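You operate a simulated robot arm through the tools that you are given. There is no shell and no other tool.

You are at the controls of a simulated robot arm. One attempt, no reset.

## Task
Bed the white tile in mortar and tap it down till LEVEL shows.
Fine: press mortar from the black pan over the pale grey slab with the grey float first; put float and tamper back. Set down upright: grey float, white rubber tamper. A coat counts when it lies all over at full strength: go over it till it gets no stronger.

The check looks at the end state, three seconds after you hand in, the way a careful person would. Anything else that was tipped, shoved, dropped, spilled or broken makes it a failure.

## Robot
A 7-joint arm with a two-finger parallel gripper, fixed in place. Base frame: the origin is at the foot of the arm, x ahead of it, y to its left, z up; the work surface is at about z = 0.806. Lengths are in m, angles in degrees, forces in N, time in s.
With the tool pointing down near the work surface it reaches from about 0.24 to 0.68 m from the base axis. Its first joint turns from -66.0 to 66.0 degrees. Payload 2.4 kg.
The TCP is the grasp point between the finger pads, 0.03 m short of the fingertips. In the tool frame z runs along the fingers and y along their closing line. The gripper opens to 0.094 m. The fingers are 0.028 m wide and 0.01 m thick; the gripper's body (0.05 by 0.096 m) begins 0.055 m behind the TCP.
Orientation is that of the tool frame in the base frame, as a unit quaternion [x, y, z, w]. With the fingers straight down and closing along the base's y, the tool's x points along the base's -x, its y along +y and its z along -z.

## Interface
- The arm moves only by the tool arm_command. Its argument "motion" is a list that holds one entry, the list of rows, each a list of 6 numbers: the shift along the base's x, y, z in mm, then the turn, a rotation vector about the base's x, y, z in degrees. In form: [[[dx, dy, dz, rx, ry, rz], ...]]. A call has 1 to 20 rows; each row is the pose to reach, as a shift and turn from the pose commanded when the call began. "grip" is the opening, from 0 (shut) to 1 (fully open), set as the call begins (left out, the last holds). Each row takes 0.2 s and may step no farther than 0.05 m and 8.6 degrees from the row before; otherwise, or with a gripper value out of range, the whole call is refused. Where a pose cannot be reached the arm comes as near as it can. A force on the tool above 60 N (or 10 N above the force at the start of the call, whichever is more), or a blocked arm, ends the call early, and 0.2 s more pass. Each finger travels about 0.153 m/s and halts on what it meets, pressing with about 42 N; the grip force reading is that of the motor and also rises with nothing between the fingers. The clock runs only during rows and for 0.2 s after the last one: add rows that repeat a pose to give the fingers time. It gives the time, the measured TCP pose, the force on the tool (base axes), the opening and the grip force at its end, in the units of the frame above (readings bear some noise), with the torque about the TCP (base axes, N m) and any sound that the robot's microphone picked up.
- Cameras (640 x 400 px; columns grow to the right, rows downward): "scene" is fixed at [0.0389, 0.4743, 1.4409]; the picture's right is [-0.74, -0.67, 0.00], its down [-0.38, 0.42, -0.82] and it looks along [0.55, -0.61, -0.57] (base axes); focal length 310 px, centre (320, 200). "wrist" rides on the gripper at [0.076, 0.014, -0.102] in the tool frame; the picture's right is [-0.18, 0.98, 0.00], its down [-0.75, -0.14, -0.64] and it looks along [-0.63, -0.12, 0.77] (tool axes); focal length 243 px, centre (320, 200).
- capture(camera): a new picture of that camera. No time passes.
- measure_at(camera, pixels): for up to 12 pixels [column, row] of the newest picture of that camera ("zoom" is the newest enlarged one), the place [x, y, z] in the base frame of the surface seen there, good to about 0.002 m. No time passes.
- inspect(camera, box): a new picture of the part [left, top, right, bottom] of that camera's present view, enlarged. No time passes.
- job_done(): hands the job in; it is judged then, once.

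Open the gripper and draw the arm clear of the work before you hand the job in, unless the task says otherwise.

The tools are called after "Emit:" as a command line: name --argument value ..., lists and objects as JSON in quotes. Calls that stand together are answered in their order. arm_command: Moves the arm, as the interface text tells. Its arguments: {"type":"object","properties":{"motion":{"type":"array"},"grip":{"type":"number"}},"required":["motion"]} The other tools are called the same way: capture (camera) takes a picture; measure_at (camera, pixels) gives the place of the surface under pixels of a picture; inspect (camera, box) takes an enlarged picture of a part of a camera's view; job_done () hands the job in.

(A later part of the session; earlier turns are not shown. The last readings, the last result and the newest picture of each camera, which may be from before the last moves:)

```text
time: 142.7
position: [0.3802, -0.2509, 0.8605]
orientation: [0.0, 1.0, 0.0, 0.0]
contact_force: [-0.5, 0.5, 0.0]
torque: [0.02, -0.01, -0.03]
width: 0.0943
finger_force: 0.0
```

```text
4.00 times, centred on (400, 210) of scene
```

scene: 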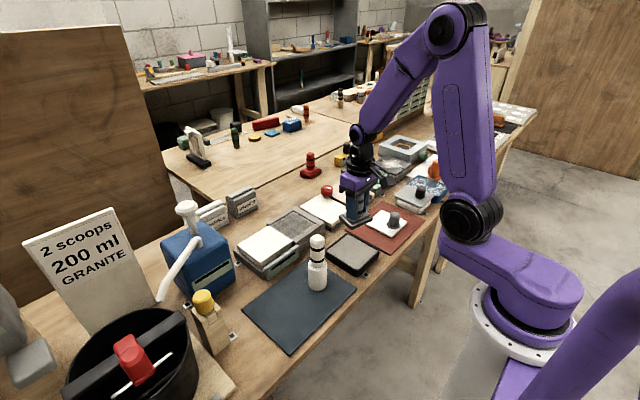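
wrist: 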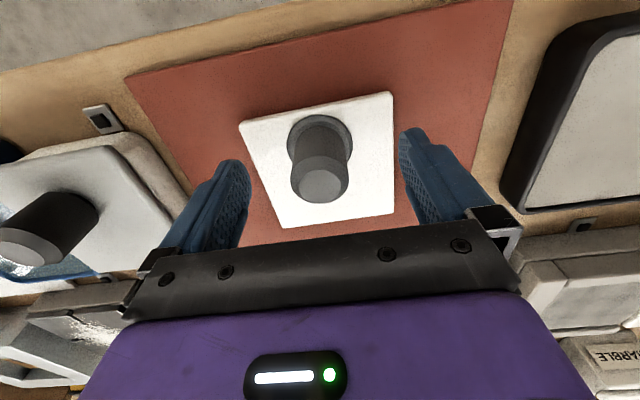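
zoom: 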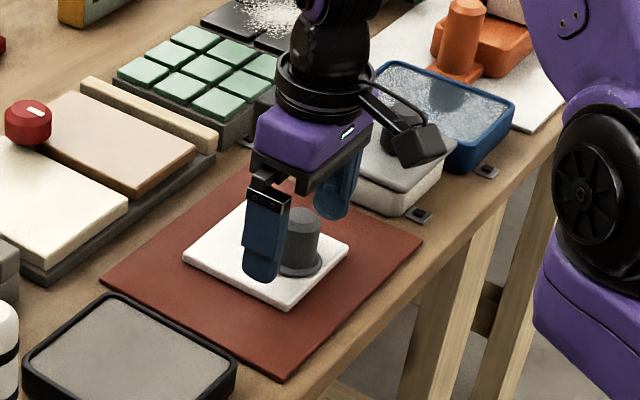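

The knob is centred between the fingers at (320,180). I close the gripper.

Emit:
arm_command --motion '[[[0, 0, 0, 0, 0, 0], [0, 0, 0, 0, 0, 0], [0, 0, 0, 0, 0, 0], [0, 0, 0, 0, 0, 0]]]' --grip 0

Emit:
capture --camera "wrist"

```text
time: 143.7
position: [0.3805, -0.2501, 0.8611]
orientation: [0.0, 1.0, 0.0, 0.001]
contact_force: [-0.4, 0.2, -0.1]
torque: [-0.05, 0.03, -0.03]
width: 0.0311
finger_force: 41.5
```

```text
taken
```

wrist: 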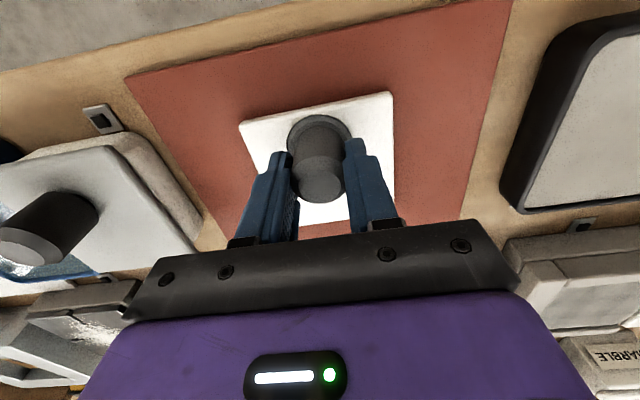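

Gripped at 0.031 m. I lift slowly and check whether the off-centre tile hangs level.

Emit:
arm_command --motion '[[[0, 0, 3, 0, 0, 0], [0, 0, 8, 0, 0, 0], [0, 0, 20, 0, 0, 0], [0, 0, 40, 0, 0, 0], [0, 0, 70, 0, 0, 0], [0, 0, 100, 0, 0, 0], [0, 0, 100, 0, 0, 0]]]' --grip 0

Emit:
inspect --camera "wrist" --box '[220, 70, 420, 230]'

Emit:
inspect --camera "scene" --box '[330, 130, 460, 250]'

```text
time: 145.3
position: [0.3823, -0.2508, 0.961]
orientation: [0.001, 1.0, 0.0, 0.001]
contact_force: [1.0, 0.2, -1.2]
torque: [-0.02, 0.03, 0.01]
width: 0.0306
finger_force: 41.9
```

```text
2.50 times, centred on (320, 150) of wrist
```

zoom: 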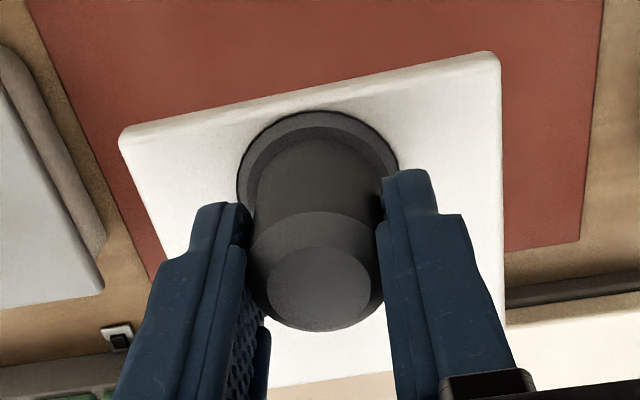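

```text
3.33 times, centred on (395, 190) of scene
```

zoom: 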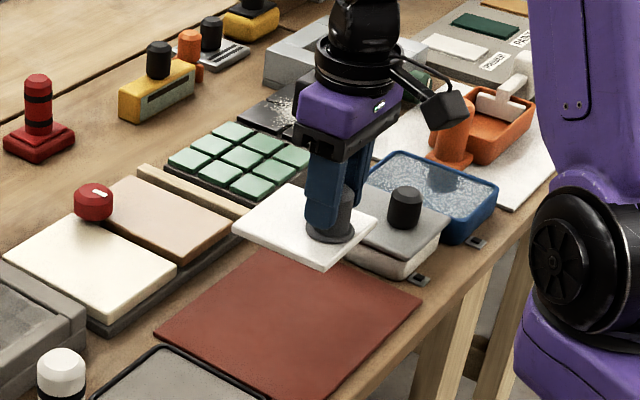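

The tile is up. I measure its corners to check for tilt.

Emit:
measure_at --camera "zoom" --pixels '[[135, 140], [300, 98], [485, 65], [170, 210], [495, 200], [498, 300], [190, 190], [320, 370], [300, 380], [355, 375], [430, 110], [318, 280]]'

Emit:
inspect --camera "scene" --box '[360, 150, 430, 220]'

Emit:
measure_at --camera "zoom" --pixels '[[140, 235], [240, 185], [180, 230], [250, 280], [310, 310], [400, 250], [160, 250], [300, 300], [230, 220], [280, 260]]'

```text
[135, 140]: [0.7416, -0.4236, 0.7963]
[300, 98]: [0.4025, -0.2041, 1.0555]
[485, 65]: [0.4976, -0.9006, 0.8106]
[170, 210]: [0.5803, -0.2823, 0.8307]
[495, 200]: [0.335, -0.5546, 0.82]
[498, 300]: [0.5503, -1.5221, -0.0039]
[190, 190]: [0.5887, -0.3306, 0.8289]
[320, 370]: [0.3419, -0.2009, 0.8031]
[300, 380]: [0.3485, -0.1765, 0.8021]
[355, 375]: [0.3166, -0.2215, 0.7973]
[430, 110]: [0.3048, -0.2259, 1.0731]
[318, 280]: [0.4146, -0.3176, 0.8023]
```

```text
5.71 times, centred on (395, 185) of scene
```

zoom: 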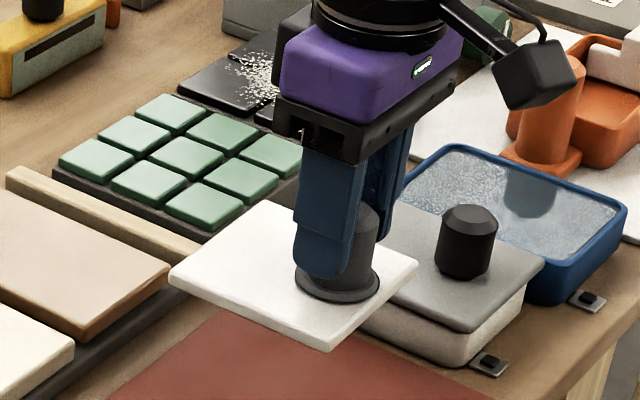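

```text
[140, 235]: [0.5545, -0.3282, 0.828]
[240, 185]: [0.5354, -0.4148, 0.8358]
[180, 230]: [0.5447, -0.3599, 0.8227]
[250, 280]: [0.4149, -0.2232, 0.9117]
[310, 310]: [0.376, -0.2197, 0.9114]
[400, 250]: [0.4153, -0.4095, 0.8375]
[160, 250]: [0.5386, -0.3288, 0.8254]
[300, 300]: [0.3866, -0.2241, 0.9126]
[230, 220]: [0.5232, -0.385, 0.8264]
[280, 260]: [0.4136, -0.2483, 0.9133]
```

The tile reads z≈0.912 at several points. I measure more corners for tilt in this same zoom.

Emit:
measure_at --camera "zoom" --pixels '[[190, 278], [262, 212], [325, 335], [405, 265], [240, 300], [285, 320], [225, 245], [250, 240], [180, 282], [330, 342], [280, 230], [390, 290]]'

Emit:
capture --camera "wrist"

Emit:
measure_at --camera "wrist" --pixels '[[275, 128], [330, 112], [386, 98], [288, 150], [390, 150], [391, 190], [391, 180], [268, 130], [320, 235], [345, 230], [330, 240], [389, 120]]'

```text
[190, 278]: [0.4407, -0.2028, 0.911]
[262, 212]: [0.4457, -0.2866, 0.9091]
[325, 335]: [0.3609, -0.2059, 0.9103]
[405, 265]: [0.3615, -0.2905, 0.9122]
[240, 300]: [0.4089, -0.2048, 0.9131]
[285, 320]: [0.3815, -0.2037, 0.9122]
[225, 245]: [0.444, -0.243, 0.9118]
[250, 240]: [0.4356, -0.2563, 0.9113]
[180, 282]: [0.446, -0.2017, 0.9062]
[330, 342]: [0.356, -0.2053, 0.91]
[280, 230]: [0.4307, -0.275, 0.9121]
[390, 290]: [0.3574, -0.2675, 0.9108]
```

```text
taken
```

wrist: 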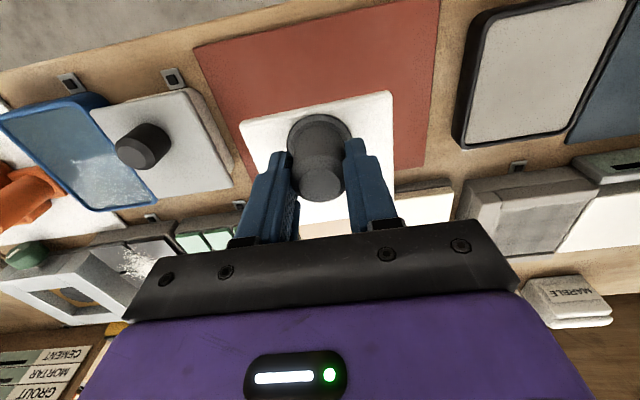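

```text
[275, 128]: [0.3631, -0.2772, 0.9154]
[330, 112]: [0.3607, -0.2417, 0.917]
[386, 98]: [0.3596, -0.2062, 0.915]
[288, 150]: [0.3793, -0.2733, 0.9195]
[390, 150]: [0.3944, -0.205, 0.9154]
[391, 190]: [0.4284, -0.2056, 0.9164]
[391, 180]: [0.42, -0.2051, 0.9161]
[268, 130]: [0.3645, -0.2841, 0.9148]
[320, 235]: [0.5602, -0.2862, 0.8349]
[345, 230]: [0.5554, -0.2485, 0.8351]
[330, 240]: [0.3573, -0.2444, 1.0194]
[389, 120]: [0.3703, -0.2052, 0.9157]
```

The tile hangs level and square: centre ≈(+0.023, 0) from the TCP. I carry it high over to hover above the recess (TCP ≈(0.567,−0.010)).

Emit:
arm_command --motion '[[[0, 0, 30, 0, 0, 0], [15, 20, 45, 0, 0, 0], [40, 50, 45, 0, 0, 0], [65, 85, 45, 0, 0, 0], [90, 120, 45, 0, 0, 0], [115, 155, 45, 0, 0, 0], [140, 190, 45, 0, 0, 0], [165, 220, 45, 0, 0, 0], [187, 241, 45, 0, 0, 0], [187, 241, 20, 0, 0, 0], [187, 241, -20, 0, 0, 0], [187, 241, -38, 0, 0, 0], [187, 241, -38, 0, 0, 0]]]' --grip 0

Emit:
capture --camera "wrist"

Emit:
inspect --camera "scene" --box '[250, 180, 350, 260]'

Emit:
inspect --camera "wrist" --box '[210, 60, 430, 230]'

```text
time: 148.1
position: [0.5661, -0.0113, 0.9209]
orientation: [0.0, 1.0, 0.0, 0.001]
contact_force: [-0.5, 0.1, -0.9]
torque: [0.03, 0.02, 0.03]
width: 0.0308
finger_force: 41.9
```

```text
taken
```

wrist: 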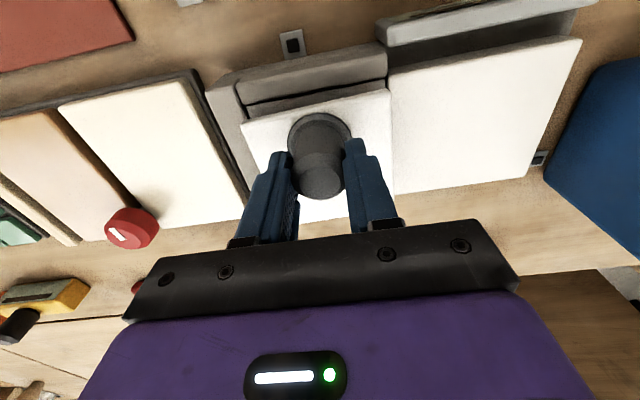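

```text
5.00 times, centred on (300, 220) of scene
```

zoom: 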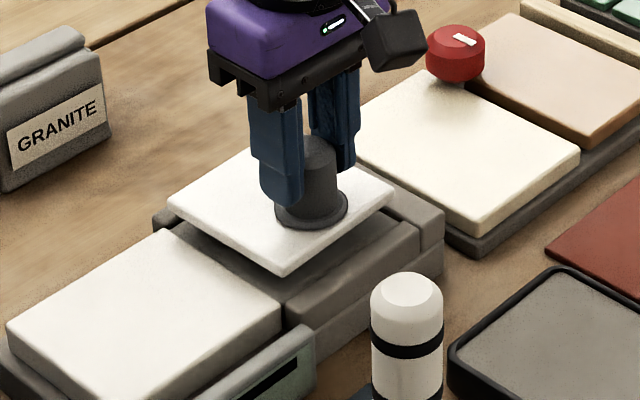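

```text
2.35 times, centred on (320, 145) of wrist
```

zoom: 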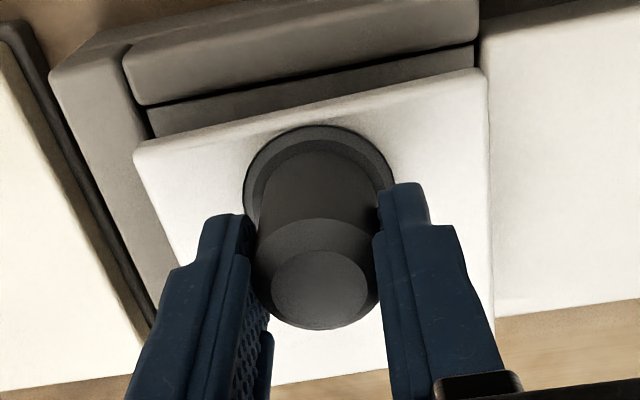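

I measure tile edges against recess edges in the same wrist view for the final alignment.

Emit:
measure_at --camera "zoom" --pixels '[[300, 75], [300, 90], [300, 118], [200, 100], [200, 115], [200, 140], [440, 52], [440, 66], [440, 86], [480, 150], [500, 150], [484, 220]]'

Emit:
measure_at --camera "zoom" --pixels '[[500, 250], [145, 165], [165, 220], [140, 125], [160, 125], [150, 155], [478, 55], [488, 55], [472, 62], [475, 85], [140, 155], [110, 140]]'

```text
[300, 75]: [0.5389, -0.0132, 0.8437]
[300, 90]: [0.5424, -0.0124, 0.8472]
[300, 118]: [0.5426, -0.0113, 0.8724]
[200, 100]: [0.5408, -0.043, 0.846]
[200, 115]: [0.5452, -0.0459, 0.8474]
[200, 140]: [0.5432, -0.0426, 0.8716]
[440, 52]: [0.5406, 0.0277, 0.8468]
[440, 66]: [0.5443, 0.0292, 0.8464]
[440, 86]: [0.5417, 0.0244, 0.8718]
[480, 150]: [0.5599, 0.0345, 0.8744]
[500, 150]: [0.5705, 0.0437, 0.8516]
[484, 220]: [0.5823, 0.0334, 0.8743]
```

```text
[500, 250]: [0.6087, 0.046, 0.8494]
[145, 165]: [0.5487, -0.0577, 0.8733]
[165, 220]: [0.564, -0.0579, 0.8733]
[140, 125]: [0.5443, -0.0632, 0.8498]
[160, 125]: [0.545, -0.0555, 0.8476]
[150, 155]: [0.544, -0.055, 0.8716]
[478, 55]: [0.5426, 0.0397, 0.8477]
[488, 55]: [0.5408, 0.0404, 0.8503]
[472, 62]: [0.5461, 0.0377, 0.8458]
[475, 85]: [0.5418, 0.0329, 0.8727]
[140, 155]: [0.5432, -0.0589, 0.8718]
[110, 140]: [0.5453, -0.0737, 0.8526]
```

The tile's front edge slope (−0.23) vs the slab edge (−0.18) suggests the tile may be yawed 2–3° relative to the recess. I zoom in on the edges to measure that precisely.

Emit:
inspect --camera "wrist" --box '[225, 75, 305, 145]'

Emit:
measure_at --camera "zoom" --pixels '[[130, 280], [200, 265], [300, 240], [400, 215], [150, 330], [180, 400], [170, 200], [300, 165], [400, 145], [130, 245], [110, 220], [140, 170]]'

Emit:
inspect --camera "wrist" --box '[340, 60, 420, 130]'

Emit:
measure_at --camera "zoom" --pixels '[[100, 265], [200, 250], [300, 230], [380, 215], [395, 280], [400, 350], [440, 280], [440, 350], [100, 200], [200, 180], [300, 165], [360, 150]]'

```text
5.71 times, centred on (265, 110) of wrist
```

zoom: 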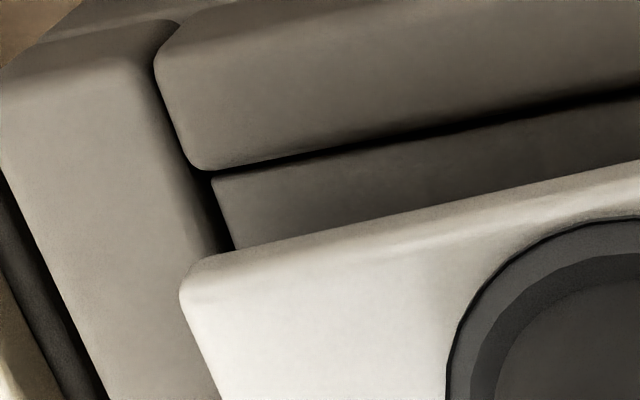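

```text
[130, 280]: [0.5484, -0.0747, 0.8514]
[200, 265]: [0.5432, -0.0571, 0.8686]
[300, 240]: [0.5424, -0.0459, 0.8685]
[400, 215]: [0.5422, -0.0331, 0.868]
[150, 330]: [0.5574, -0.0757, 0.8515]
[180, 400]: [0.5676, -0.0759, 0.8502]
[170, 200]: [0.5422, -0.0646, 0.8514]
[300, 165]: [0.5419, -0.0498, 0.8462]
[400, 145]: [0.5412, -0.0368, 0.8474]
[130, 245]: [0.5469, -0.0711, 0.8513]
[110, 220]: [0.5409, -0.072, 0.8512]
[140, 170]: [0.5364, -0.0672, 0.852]
```

```text
5.71 times, centred on (380, 95) of wrist
```

zoom: 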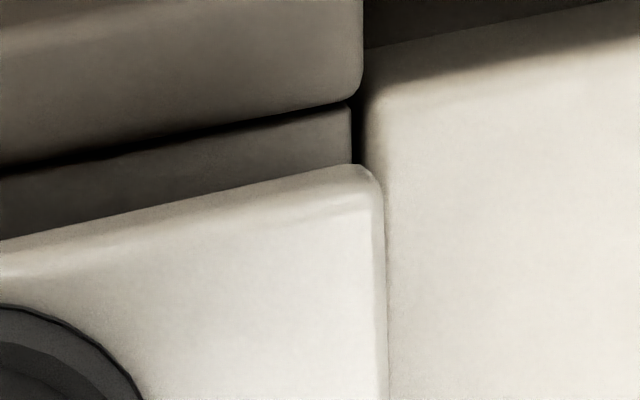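

```text
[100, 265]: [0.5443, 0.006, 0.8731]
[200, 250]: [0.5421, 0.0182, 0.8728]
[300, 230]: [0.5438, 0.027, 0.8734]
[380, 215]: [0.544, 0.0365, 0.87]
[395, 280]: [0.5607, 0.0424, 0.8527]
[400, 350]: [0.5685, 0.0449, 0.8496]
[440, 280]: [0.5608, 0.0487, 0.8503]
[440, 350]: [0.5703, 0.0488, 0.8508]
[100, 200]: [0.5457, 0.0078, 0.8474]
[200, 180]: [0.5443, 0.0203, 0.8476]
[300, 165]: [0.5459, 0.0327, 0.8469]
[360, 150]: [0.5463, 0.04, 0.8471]
```

Careful edge lines give slab slope −0.201 and tile slope −0.218, i.e. the tile is yawed about +1.4°; otherwise it is nearly centred. I rotate −1.4°, shift (+0.3,+0.8) mm and lower until the tile bottom is just above the rims.

Emit:
arm_command --motion '[[[0.3, 0.8, 0, 0, 0, -0.7], [0.3, 0.8, 0, 0, 0, -1.4], [0.3, 0.8, -6, 0, 0, -1.4], [0.3, 0.8, -10, 0, 0, -1.4], [0.3, 0.8, -10, 0, 0, -1.4]]]' --grip 0

Emit:
inspect --camera "wrist" --box '[225, 75, 305, 145]'

Emit:
inspect --camera "wrist" --box '[340, 60, 420, 130]'

Emit:
inspect --camera "scene" --box '[265, 190, 345, 250]'

```text
time: 149.3
position: [0.5681, -0.0109, 0.9125]
orientation: [0.013, 1.0, 0.001, 0.001]
contact_force: [0.5, 0.8, -2.3]
torque: [0.01, 0.05, 0.01]
width: 0.0311
finger_force: 42.2
```

```text
5.71 times, centred on (265, 110) of wrist
```

zoom: 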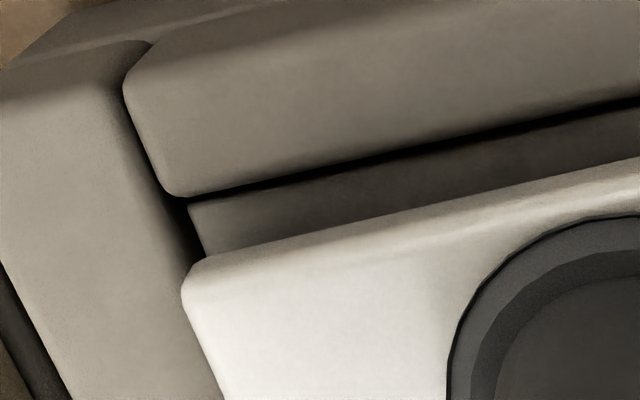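

```text
5.71 times, centred on (380, 95) of wrist
```

zoom: 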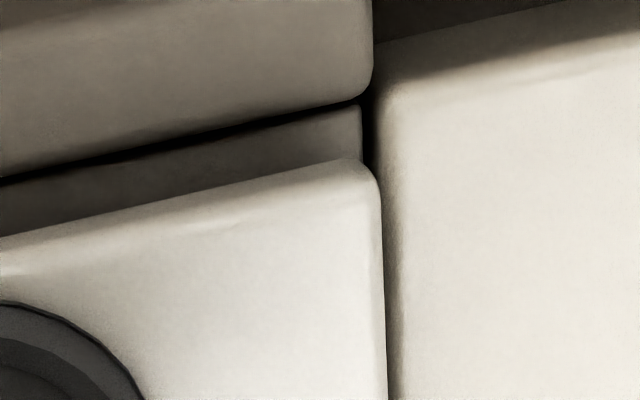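

```text
6.67 times, centred on (305, 220) of scene
```

zoom: 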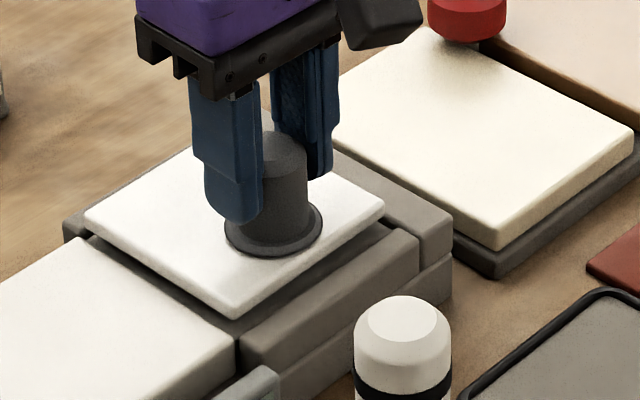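

Nearly parallel now. I measure the right and left side gaps once more at this height before lowering.

Emit:
measure_at --camera "wrist" --pixels '[[388, 110]]'

Emit:
inspect --camera "wrist" --box '[350, 80, 420, 140]'

Emit:
measure_at --camera "zoom" --pixels '[[330, 100], [335, 160], [340, 220], [345, 300], [350, 380], [380, 100], [380, 160], [380, 220], [380, 300], [365, 380], [300, 60], [320, 200]]'

Emit:
inspect --camera "wrist" --box '[225, 90, 295, 150]'

Emit:
measure_at --camera "zoom" --pixels '[[190, 200], [200, 230], [215, 270], [230, 320], [170, 200], [185, 260], [200, 320], [180, 150], [195, 150], [210, 190], [260, 170], [320, 150]]'

```text
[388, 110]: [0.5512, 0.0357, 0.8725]
```

```text
6.67 times, centred on (385, 110) of wrist
```

zoom: 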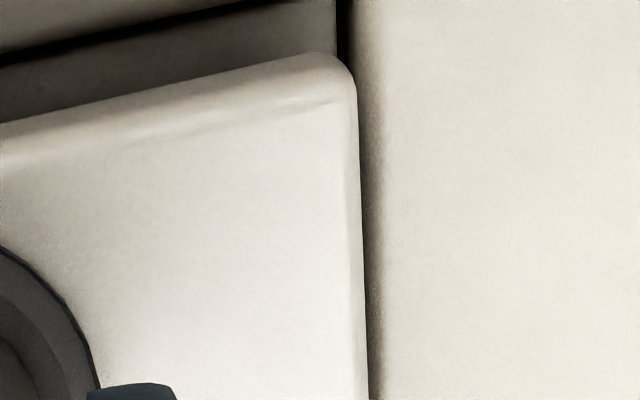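

```text
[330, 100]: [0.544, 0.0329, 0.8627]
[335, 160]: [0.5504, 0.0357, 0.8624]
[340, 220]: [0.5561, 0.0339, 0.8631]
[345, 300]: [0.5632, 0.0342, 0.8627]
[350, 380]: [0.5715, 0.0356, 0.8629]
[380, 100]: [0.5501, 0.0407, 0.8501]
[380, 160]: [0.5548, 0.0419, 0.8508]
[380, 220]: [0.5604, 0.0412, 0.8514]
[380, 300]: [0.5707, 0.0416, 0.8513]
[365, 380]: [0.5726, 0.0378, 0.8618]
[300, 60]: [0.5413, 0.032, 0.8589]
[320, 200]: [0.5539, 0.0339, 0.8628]
```

```text
6.67 times, centred on (260, 120) of wrist
```

zoom: 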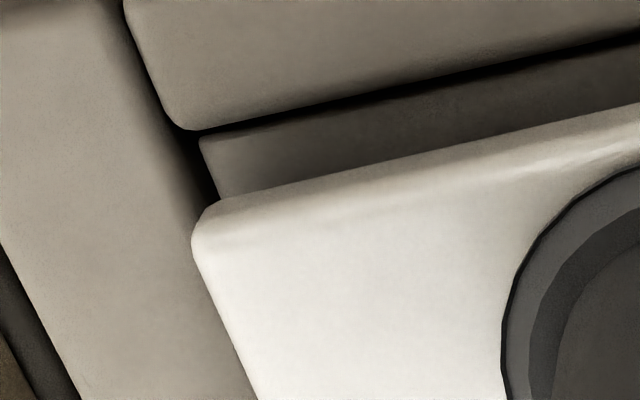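

```text
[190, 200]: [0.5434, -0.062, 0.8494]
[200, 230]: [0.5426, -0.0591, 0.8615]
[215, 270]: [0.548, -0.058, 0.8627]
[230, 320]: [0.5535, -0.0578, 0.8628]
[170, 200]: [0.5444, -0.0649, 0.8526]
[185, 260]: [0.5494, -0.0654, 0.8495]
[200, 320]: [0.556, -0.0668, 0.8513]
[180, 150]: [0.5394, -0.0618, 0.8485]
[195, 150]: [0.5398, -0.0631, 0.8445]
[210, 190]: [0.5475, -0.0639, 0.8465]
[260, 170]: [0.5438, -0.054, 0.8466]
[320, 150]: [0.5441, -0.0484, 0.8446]
```

Right gap ≈4.5 mm, left gap ≈1.5 mm, front ≈1.2 mm. I shift (+0.7,+1.5) mm, turn −0.4°, and lower in small steps toward contact.

Emit:
arm_command --motion '[[[0.7, 1.5, 0, 0, 0, -0.4], [0.7, 1.5, -2, 0, 0, -0.4], [0.7, 1.5, -4, 0, 0, -0.4], [0.7, 1.5, -5.5, 0, 0, -0.4], [0.7, 1.5, -5.5, 0, 0, -0.4]]]' --grip 0

Emit:
inspect --camera "wrist" --box '[220, 70, 420, 200]'

Emit:
inspect --camera "scene" --box '[265, 190, 345, 250]'

```text
time: 150.5
position: [0.5676, -0.0082, 0.9089]
orientation: [0.017, 1.0, -0.001, 0.003]
contact_force: [-5.0, 0.4, 30.8]
torque: [0.64, 0.13, -0.05]
width: 0.0312
finger_force: 42.1
```

```text
3.08 times, centred on (320, 135) of wrist
```

zoom: 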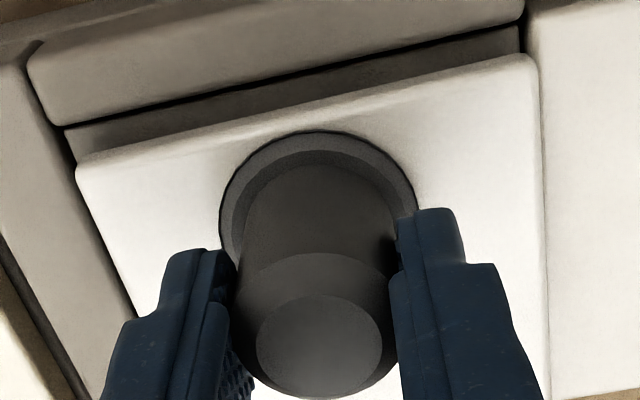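

```text
6.67 times, centred on (305, 220) of scene
```

zoom: 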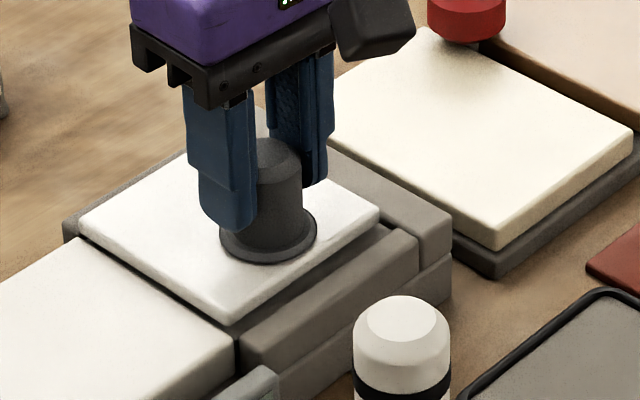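

Contact at 31 N with the load toward +y. I measure the tile top and surrounding tops to see whether it lies in the recess or on an edge.

Emit:
measure_at --camera "zoom" --pixels '[[90, 235], [225, 318], [370, 215], [130, 240], [200, 290], [210, 170], [60, 250], [200, 345], [280, 300], [400, 240], [340, 190], [240, 330]]'

Emit:
measure_at --camera "wrist" --pixels '[[250, 128], [300, 115], [360, 100], [385, 95], [390, 130], [392, 160], [258, 150], [264, 170], [400, 120], [400, 150], [235, 130], [240, 150]]'

```text
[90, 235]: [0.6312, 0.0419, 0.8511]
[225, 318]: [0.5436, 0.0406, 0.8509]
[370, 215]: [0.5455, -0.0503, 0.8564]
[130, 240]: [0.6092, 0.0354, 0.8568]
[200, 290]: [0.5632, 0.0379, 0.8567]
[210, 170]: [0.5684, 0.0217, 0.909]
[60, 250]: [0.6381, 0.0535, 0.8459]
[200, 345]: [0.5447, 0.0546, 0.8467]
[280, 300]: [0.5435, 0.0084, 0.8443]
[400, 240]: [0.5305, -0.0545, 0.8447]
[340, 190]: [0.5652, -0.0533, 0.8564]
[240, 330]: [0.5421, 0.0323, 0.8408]
```

```text
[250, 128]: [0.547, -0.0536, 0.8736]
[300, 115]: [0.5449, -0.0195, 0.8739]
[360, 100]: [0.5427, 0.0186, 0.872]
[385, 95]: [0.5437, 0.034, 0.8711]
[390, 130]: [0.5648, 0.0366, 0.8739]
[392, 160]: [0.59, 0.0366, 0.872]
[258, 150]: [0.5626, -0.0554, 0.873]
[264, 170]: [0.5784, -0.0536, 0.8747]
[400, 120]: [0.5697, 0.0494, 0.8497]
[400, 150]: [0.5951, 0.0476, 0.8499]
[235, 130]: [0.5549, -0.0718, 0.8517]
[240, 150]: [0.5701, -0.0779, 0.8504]
```

In the scene frame the tile top reads 0.8565, about 10 mm above the laid tile, so it may be catching on an edge. I look closely at its borders from both cameras.

Emit:
inspect --camera "scene" --box '[270, 205, 330, 245]'

Emit:
capture --camera "wrist"

Emit:
inspect --camera "wrist" --box '[225, 90, 305, 150]'

Emit:
inspect --camera "wrist" --box '[345, 60, 425, 140]'

```text
10.00 times, centred on (300, 225) of scene
```

zoom: 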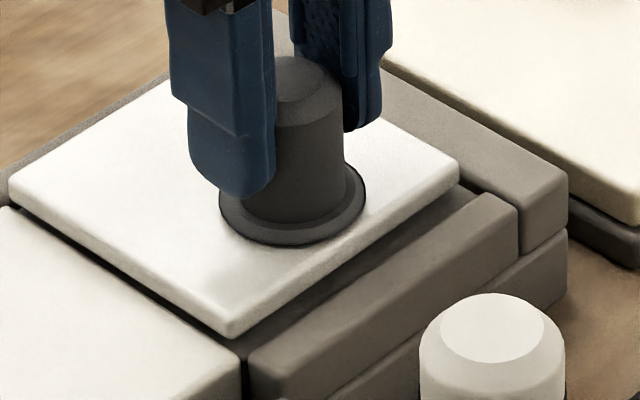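

```text
taken
```

wrist: 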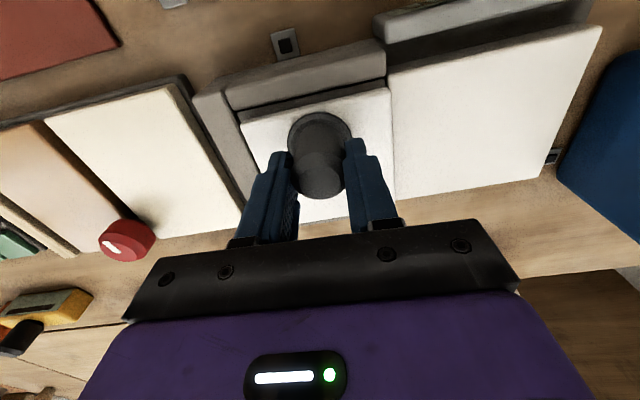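

```text
6.67 times, centred on (265, 120) of wrist
```

zoom: 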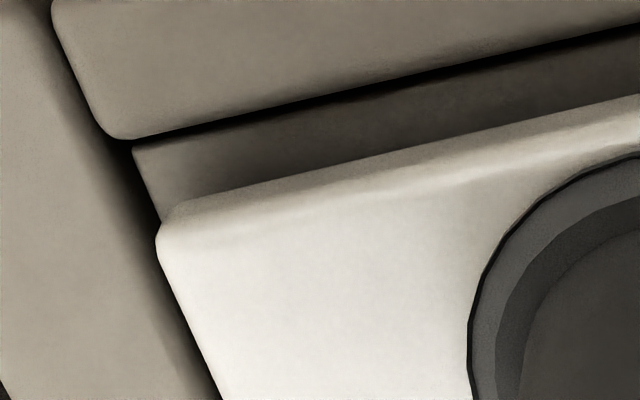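

```text
5.00 times, centred on (385, 100) of wrist
```

zoom: 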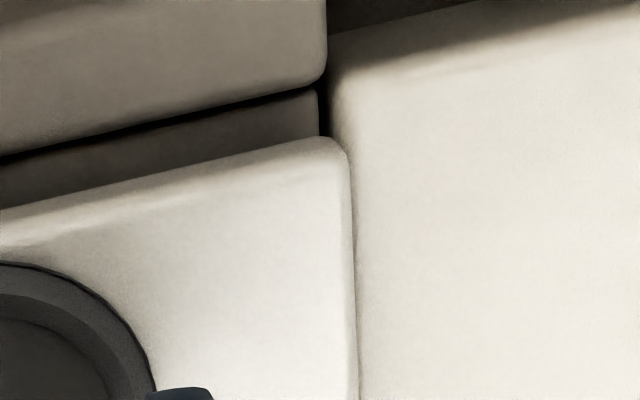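

The front slab strip seems wide, so the tile may be too far back, on the far rim. I measure the strip width at the front and the side gap in this zoom.

Emit:
measure_at --camera "zoom" --pixels '[[200, 124], [200, 140], [200, 158], [280, 105], [280, 125], [280, 142], [100, 145], [100, 165], [100, 180], [345, 200], [365, 200], [352, 300]]'

Emit:
inspect --camera "scene" --box '[270, 205, 330, 245]'

Emit:
measure_at --camera "zoom" --pixels '[[15, 175], [30, 195], [100, 115], [140, 90], [440, 165], [455, 175], [235, 320], [235, 335], [300, 300], [350, 265], [480, 190], [420, 225]]'

```text
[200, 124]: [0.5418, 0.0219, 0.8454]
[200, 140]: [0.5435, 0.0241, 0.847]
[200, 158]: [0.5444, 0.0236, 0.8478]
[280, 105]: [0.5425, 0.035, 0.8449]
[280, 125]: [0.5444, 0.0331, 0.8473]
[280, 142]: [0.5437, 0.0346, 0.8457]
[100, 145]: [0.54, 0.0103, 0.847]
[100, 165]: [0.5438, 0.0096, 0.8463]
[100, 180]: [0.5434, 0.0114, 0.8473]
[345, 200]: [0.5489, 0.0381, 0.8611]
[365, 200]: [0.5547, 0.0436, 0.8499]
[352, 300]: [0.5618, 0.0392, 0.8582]
```

```text
10.00 times, centred on (300, 225) of scene
```

zoom: 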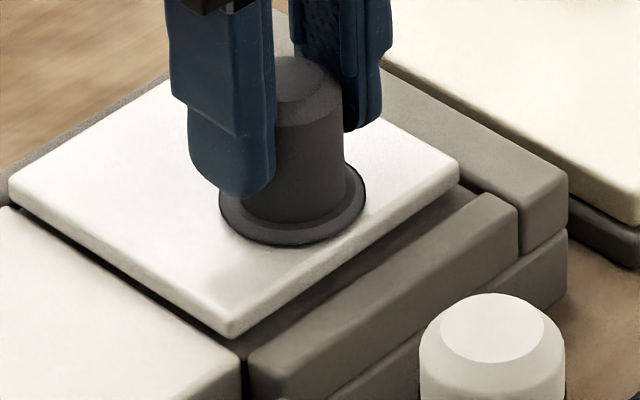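

```text
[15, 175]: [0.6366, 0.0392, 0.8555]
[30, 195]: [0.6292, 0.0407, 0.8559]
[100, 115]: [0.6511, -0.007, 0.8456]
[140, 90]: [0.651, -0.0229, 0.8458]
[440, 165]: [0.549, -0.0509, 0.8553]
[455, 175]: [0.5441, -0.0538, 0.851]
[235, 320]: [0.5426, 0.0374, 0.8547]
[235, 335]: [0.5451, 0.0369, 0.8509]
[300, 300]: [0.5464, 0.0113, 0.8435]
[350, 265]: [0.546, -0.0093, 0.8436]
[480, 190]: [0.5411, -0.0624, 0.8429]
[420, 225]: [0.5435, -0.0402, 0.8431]
```

I probe down the tile's near corner and side in the zoom to find its bottom edge height.

Emit:
measure_at --camera "zoom" --pixels '[[231, 328], [231, 332], [231, 336], [231, 340], [231, 344], [231, 350], [120, 262], [120, 268], [120, 272], [120, 276], [120, 280], [120, 286]]'

Emit:
measure_at --camera "zoom" --pixels '[[350, 246], [350, 250], [350, 254], [350, 258], [350, 262], [430, 200], [430, 206], [430, 212], [60, 222], [60, 228], [60, 234], [60, 240]]'

```text
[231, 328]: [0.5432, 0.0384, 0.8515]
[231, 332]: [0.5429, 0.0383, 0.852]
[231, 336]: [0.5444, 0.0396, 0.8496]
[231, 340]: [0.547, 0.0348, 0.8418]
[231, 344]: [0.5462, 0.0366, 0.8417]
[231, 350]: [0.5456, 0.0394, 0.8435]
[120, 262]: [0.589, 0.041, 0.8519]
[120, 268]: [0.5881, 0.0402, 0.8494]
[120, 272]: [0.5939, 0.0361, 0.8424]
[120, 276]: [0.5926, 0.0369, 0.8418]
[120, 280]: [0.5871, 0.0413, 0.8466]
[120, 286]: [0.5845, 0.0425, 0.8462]
```

```text
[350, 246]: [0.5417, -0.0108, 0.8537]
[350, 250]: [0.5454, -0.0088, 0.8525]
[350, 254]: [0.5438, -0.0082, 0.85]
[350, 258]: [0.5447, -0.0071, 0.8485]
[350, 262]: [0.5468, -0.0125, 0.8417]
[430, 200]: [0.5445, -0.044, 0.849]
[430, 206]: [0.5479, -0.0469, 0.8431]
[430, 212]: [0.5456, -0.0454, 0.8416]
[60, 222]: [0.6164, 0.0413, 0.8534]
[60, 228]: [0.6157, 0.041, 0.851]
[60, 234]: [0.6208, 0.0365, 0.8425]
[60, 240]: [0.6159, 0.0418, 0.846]
```

The probes show the tile's underside is level at z≈0.849, about 6 mm above the slab and ~2 mm above the laid tile's top, on all visible sides. I test whether it's an edge or the mortar bed: lift, shift (−0.7,−1.5) mm and lower again.

Emit:
arm_command --motion '[[[0, 0, 3, 0, 0, 0], [0, 0, 5, 0, 0, 0], [-0.7, -1.5, 5, 0, 0, 0], [-0.7, -1.5, 3, 0, 0, 0], [-0.7, -1.5, 3, 0, 0, 0]]]' --grip 0

Emit:
arm_command --motion '[[[0, 0, -1, 0, 0, 0], [0, 0, -2, 0, 0, 0], [0, 0, -2, 0, 0, 0]]]' --grip 0

```text
time: 151.7
position: [0.5668, -0.0109, 0.9106]
orientation: [0.016, 1.0, 0.0, 0.002]
contact_force: [-0.8, -0.4, -2.1]
torque: [0.02, 0.03, 0.0]
width: 0.0308
finger_force: 41.8
```

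```text
time: 152.5
position: [0.5682, -0.0117, 0.9079]
orientation: [0.016, 1.0, -0.001, 0.001]
contact_force: [-0.8, -0.4, -0.5]
torque: [-0.01, 0.03, -0.06]
width: 0.031
finger_force: 42.2
```

Almost no force yet at this height. I continue down in 1 mm steps.

Emit:
arm_command --motion '[[[0, 0, -1, 0, 0, 0], [0, 0, -1, 0, 0, 0]]]' --grip 0

Emit:
arm_command --motion '[[[0, 0, -1, 0, 0, 0], [0, 0, -1, 0, 0, 0]]]' --grip 0

```text
time: 153.1
position: [0.5662, -0.0104, 0.9063]
orientation: [0.015, 1.0, 0.0, 0.001]
contact_force: [1.4, -0.4, -2.4]
torque: [-0.01, 0.04, 0.01]
width: 0.0312
finger_force: 42.1
```

```text
time: 153.7
position: [0.5665, -0.01, 0.9064]
orientation: [0.015, 1.0, 0.0, 0.001]
contact_force: [1.1, -2.0, -2.2]
torque: [-0.13, 0.01, -0.15]
width: 0.0314
finger_force: 41.0
```

Still free, so the earlier contact was an edge (or the knob slid a little in the grip). I continue down 1 mm at a time.

Emit:
arm_command --motion '[[[0, 0, -1, 0, 0, 0], [0, 0, -1, 0, 0, 0]]]' --grip 0

Emit:
inspect --camera "scene" --box '[270, 205, 330, 245]'

Emit:
measure_at --camera "zoom" --pixels '[[231, 328], [231, 334], [231, 338], [231, 342], [231, 348], [120, 262], [120, 268], [120, 274], [120, 278], [120, 282], [440, 170], [30, 195]]'

```text
time: 154.3
position: [0.5661, -0.0108, 0.9058]
orientation: [0.016, 1.0, 0.0, 0.001]
contact_force: [-0.2, -2.0, -0.1]
torque: [-0.03, -0.06, -0.14]
width: 0.0308
finger_force: 42.0
```

```text
10.00 times, centred on (300, 225) of scene
```

zoom: 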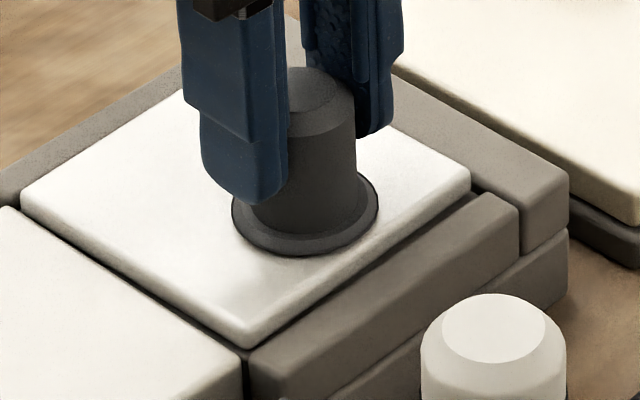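

```text
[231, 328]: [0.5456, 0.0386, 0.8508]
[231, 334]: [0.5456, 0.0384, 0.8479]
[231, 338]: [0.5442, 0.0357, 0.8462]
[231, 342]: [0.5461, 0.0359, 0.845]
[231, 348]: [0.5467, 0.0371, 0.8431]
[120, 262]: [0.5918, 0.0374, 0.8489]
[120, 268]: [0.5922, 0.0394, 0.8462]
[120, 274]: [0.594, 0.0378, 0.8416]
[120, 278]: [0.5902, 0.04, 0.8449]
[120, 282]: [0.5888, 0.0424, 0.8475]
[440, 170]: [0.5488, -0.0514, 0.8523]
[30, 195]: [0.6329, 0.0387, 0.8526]
```

The tile has dropped into the recess (top now ≈0.852, underside ≈0.843). I continue down to seat it on the mortar.

Emit:
arm_command --motion '[[[0, -0.3, -1, 0, 0, 0], [0, -0.3, -1, 0, 0, 0]]]' --grip 0

Emit:
arm_command --motion '[[[0, 0, -1, 0, 0, 0], [0, 0, -1, 0, 0, 0]]]' --grip 0

```text
time: 154.9
position: [0.5654, -0.0096, 0.906]
orientation: [0.016, 1.0, 0.0, 0.002]
contact_force: [-5.8, -1.5, 13.2]
torque: [0.21, -0.53, -0.03]
width: 0.0306
finger_force: 41.8
```

```text
time: 155.5
position: [0.5669, -0.0107, 0.906]
orientation: [0.015, 1.0, 0.0, 0.002]
contact_force: [-5.4, 0.4, 20.4]
torque: [0.57, -0.01, -0.06]
width: 0.0312
finger_force: 42.4
```

Contact: 20 N. I check the tile's level and underside with scene measurements.

Emit:
inspect --camera "scene" --box '[270, 205, 330, 245]'

Emit:
measure_at --camera "zoom" --pixels '[[245, 325], [245, 335], [245, 341], [245, 347], [245, 353], [120, 258], [120, 266], [120, 270], [120, 274], [120, 280], [450, 180], [35, 198]]'

Emit:
measure_at --camera "zoom" --pixels '[[360, 245], [360, 252], [360, 258], [360, 264], [430, 205], [430, 212], [200, 150], [170, 250], [400, 200], [130, 130], [420, 150], [100, 330]]'

```text
10.00 times, centred on (300, 225) of scene
```

zoom: 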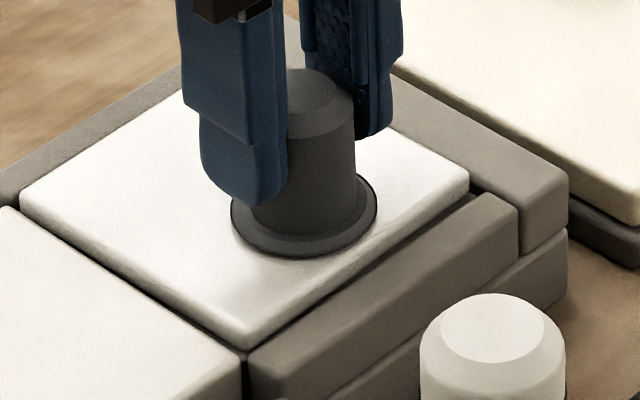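

```text
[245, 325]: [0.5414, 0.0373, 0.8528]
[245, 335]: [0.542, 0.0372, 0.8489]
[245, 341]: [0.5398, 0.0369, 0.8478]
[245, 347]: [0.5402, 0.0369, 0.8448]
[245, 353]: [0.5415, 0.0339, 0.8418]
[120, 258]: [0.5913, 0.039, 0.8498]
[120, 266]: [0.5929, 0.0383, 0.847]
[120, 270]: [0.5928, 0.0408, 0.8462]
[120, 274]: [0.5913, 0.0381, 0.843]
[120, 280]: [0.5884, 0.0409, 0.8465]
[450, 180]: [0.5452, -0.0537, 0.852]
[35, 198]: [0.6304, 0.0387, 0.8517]
```

```text
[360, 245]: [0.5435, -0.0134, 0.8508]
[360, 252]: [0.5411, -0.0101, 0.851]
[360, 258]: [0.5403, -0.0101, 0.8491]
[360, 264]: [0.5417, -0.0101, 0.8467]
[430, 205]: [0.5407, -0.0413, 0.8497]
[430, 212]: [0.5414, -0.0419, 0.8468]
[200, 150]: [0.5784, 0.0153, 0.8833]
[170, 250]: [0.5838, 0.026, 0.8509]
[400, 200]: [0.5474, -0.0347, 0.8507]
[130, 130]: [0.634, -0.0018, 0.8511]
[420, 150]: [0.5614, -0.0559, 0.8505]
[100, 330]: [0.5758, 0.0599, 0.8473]
```

The tile lies level in the recess on the slab (top ≈0.851 everywhere, ~4 mm proud of the laid tile). I ease the load and open the gripper.

Emit:
arm_command --motion '[[[0, 0, 1, 0, 0, 0], [0, 0, 1, 0, 0, 0]]]' --grip 0

Emit:
arm_command --motion '[[[0, 0, 0, 0, 0, 0], [0, 0, 0, 0, 0, 0], [0, 0, 0, 0, 0, 0]]]' --grip 1

Emit:
inspect --camera "scene" --box '[250, 195, 340, 260]'

```text
time: 156.1
position: [0.5669, -0.0104, 0.9049]
orientation: [0.016, 1.0, 0.0, 0.001]
contact_force: [-2.0, -1.1, 10.0]
torque: [0.49, -0.41, -0.01]
width: 0.031
finger_force: 42.1
```

```text
time: 156.9
position: [0.5678, -0.01, 0.9042]
orientation: [0.015, 1.0, 0.0, 0.001]
contact_force: [-0.5, 0.4, 0.4]
torque: [0.01, -0.02, 0.01]
width: 0.094
finger_force: 0.0
```

```text
6.15 times, centred on (295, 228) of scene
```

zoom: 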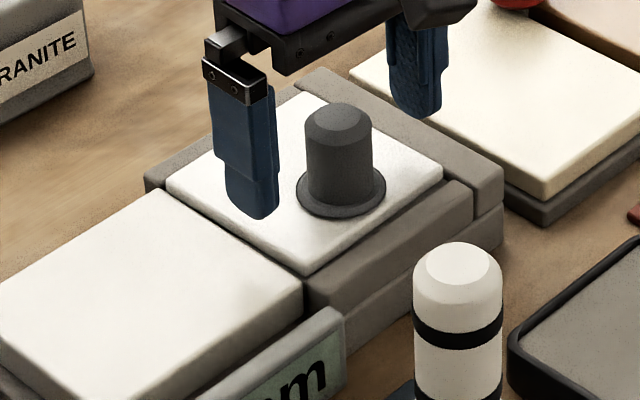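

The tile is placed and the frame's display now shows something ending in "mm". I rise straight up and read the display.

Emit:
arm_command --motion '[[[0, 0, 20, 0, 0, 0], [0, 0, 60, 0, 0, 0], [0, 0, 100, 0, 0, 0], [0, 0, 140, 0, 0, 1], [0, 0, 150, 0, 0, 1.8], [0, 0, 150, 0, 0, 1.8]]]' --grip 1

Emit:
inspect --camera "scene" --box '[230, 200, 330, 290]'

Emit:
capture --camera "wrist"

```text
time: 158.3
position: [0.5676, -0.0115, 1.054]
orientation: [0.0, 1.0, 0.0, 0.001]
contact_force: [0.1, 0.4, -0.2]
torque: [-0.03, -0.01, 0.01]
width: 0.0939
finger_force: 0.1
```

```text
4.44 times, centred on (280, 245) of scene
```

zoom: 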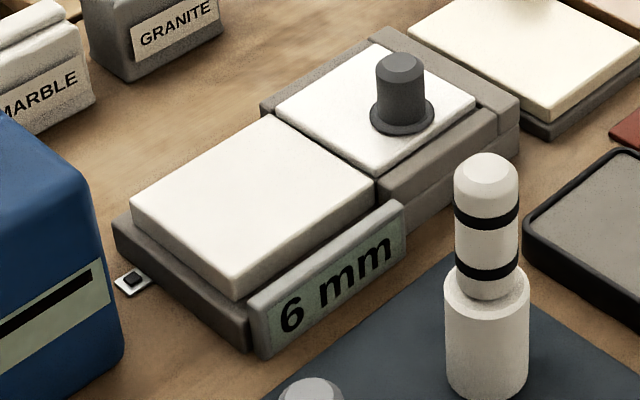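

```text
taken
```

wrist: 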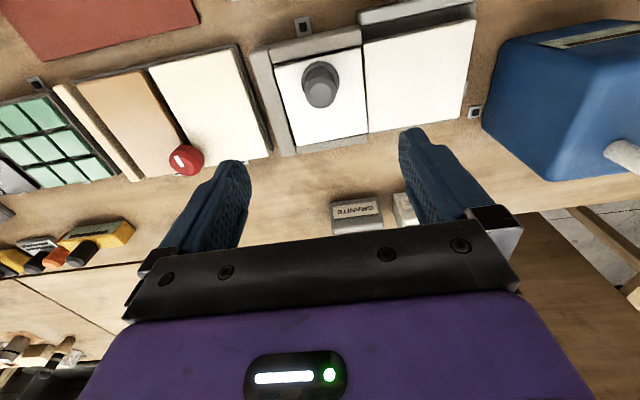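

The display reads "6 mm": the tile must be tapped down 6 mm. I move above the tamper to line up a grasp.

Emit:
arm_command --motion '[[[-30, 15, 5, 0, 0, 0], [-65, 32, 5, 0, 0, 0], [-100, 52, 5, 0, 0, 0], [-135, 72, 5, 0, 0, 0], [-160, 86, 5, 0, 0, 0], [-166, 90, 0, 0, 0, 0], [-166, 90, 0, 0, 0, 0]]]' --grip 1

Emit:
capture --camera "wrist"

Emit:
inspect --camera "wrist" --box '[240, 50, 400, 170]'

```text
time: 159.9
position: [0.4007, 0.0768, 1.054]
orientation: [0.0, 1.0, 0.0, 0.002]
contact_force: [0.5, 0.3, -0.2]
torque: [0.06, 0.0, 0.02]
width: 0.0941
finger_force: 0.0
```

```text
taken
```

wrist: 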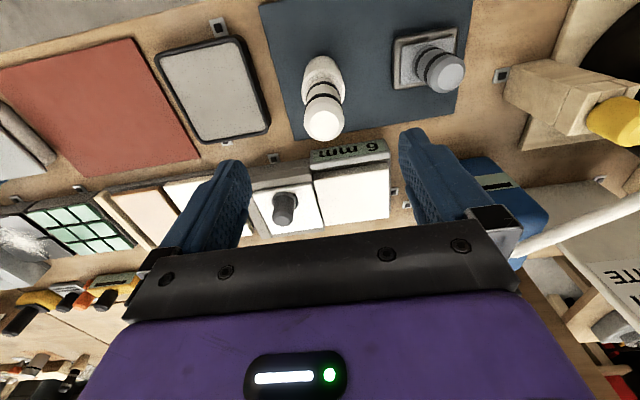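

```text
3.33 times, centred on (320, 110) of wrist
```

zoom: 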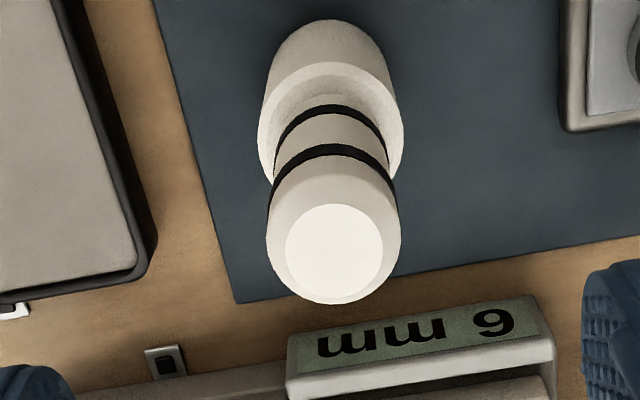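

The tamper top is at wrist (324,124), about 3 mm off the finger mid-line. I measure it to confirm.

Emit:
measure_at --camera "zoom" --pixels '[[333, 248], [300, 248], [370, 248], [333, 215], [333, 285], [270, 235], [398, 235], [330, 90], [265, 130], [400, 120], [330, 30], [280, 75]]'

```text
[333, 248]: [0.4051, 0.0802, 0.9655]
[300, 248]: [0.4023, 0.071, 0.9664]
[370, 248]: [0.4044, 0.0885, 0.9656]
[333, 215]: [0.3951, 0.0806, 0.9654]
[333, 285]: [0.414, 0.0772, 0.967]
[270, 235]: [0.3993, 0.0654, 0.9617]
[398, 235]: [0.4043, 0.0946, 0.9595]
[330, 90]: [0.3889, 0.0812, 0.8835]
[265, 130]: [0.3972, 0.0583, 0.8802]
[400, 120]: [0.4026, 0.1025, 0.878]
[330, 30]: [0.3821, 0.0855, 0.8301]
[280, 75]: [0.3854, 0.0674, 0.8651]
```

The tamper axis is at (0.4045, 0.080), top ≈0.965, shoulder ≈0.881. I shift (+3.8,+1.8) mm and descend so the palm stops just above its top.

Emit:
arm_command --motion '[[[3.8, 1.8, -10, 0, 0, 0], [3.8, 1.8, -45, 0, 0, 0], [3.8, 1.8, -80, 0, 0, 0], [3.8, 1.8, -110, 0, 0, 0], [3.8, 1.8, -125, 0, 0, 0], [3.8, 1.8, -125, 0, 0, 0]]]' --grip 1

Emit:
capture --camera "wrist"

Emit:
inspect --camera "scene" --box '[270, 200, 370, 310]'

```text
time: 161.3
position: [0.403, 0.0812, 0.9277]
orientation: [-0.001, 1.0, -0.001, 0.001]
contact_force: [0.4, 0.0, 0.1]
torque: [-0.02, 0.0, -0.01]
width: 0.0942
finger_force: 0.0
```

```text
taken
```

wrist: 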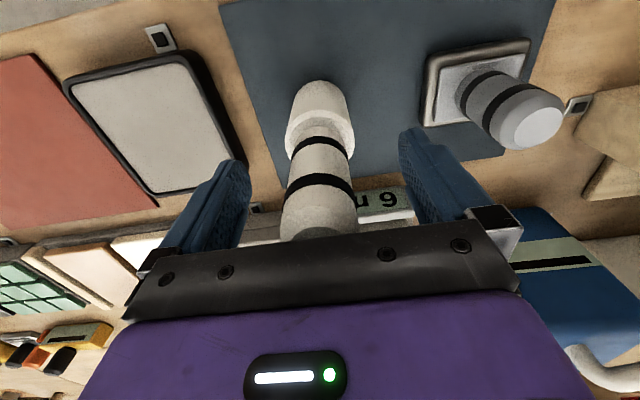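

```text
3.64 times, centred on (320, 255) of scene
```

zoom: 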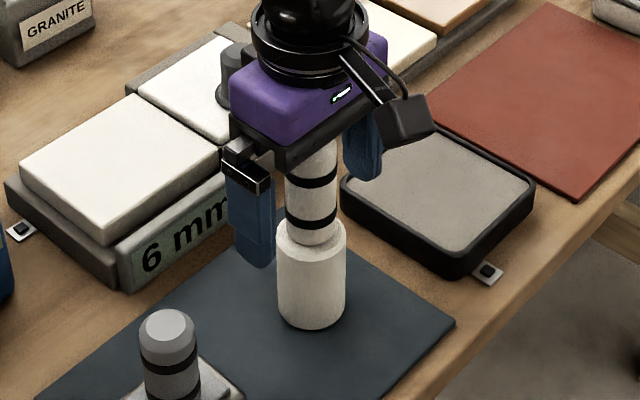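

The handle is well centred between the fingers. I lower another 11 mm and close.

Emit:
arm_command --motion '[[[0, 0, -6, 0, 0, 0], [0, 0, -11, 0, 0, 0], [0, 0, -11, 0, 0, 0]]]' --grip 1

Emit:
arm_command --motion '[[[0, 0, 0, 0, 0, 0], [0, 0, 0, 0, 0, 0], [0, 0, 0, 0, 0, 0], [0, 0, 0, 0, 0, 0]]]' --grip 0

Emit:
capture --camera "wrist"

```text
time: 162.1
position: [0.4054, 0.0797, 0.9163]
orientation: [0.0, 1.0, 0.0, 0.001]
contact_force: [-0.4, -0.1, -1.2]
torque: [-0.02, 0.04, 0.04]
width: 0.094
finger_force: 0.1
```

```text
time: 163.1
position: [0.4049, 0.0792, 0.9184]
orientation: [-0.001, 1.0, 0.0, 0.001]
contact_force: [-0.3, -1.7, 0.1]
torque: [-0.15, -0.01, -0.04]
width: 0.0331
finger_force: 41.9
```

```text
taken
```

wrist: 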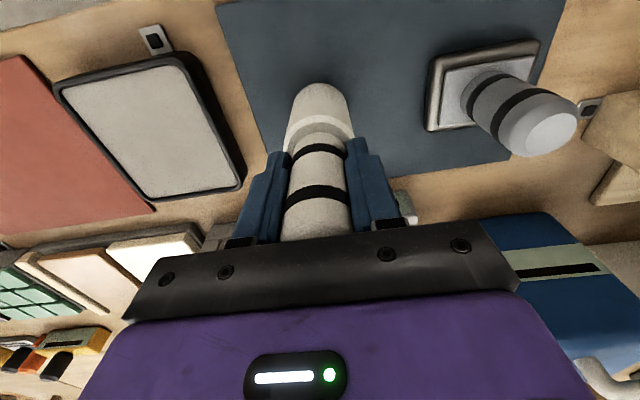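

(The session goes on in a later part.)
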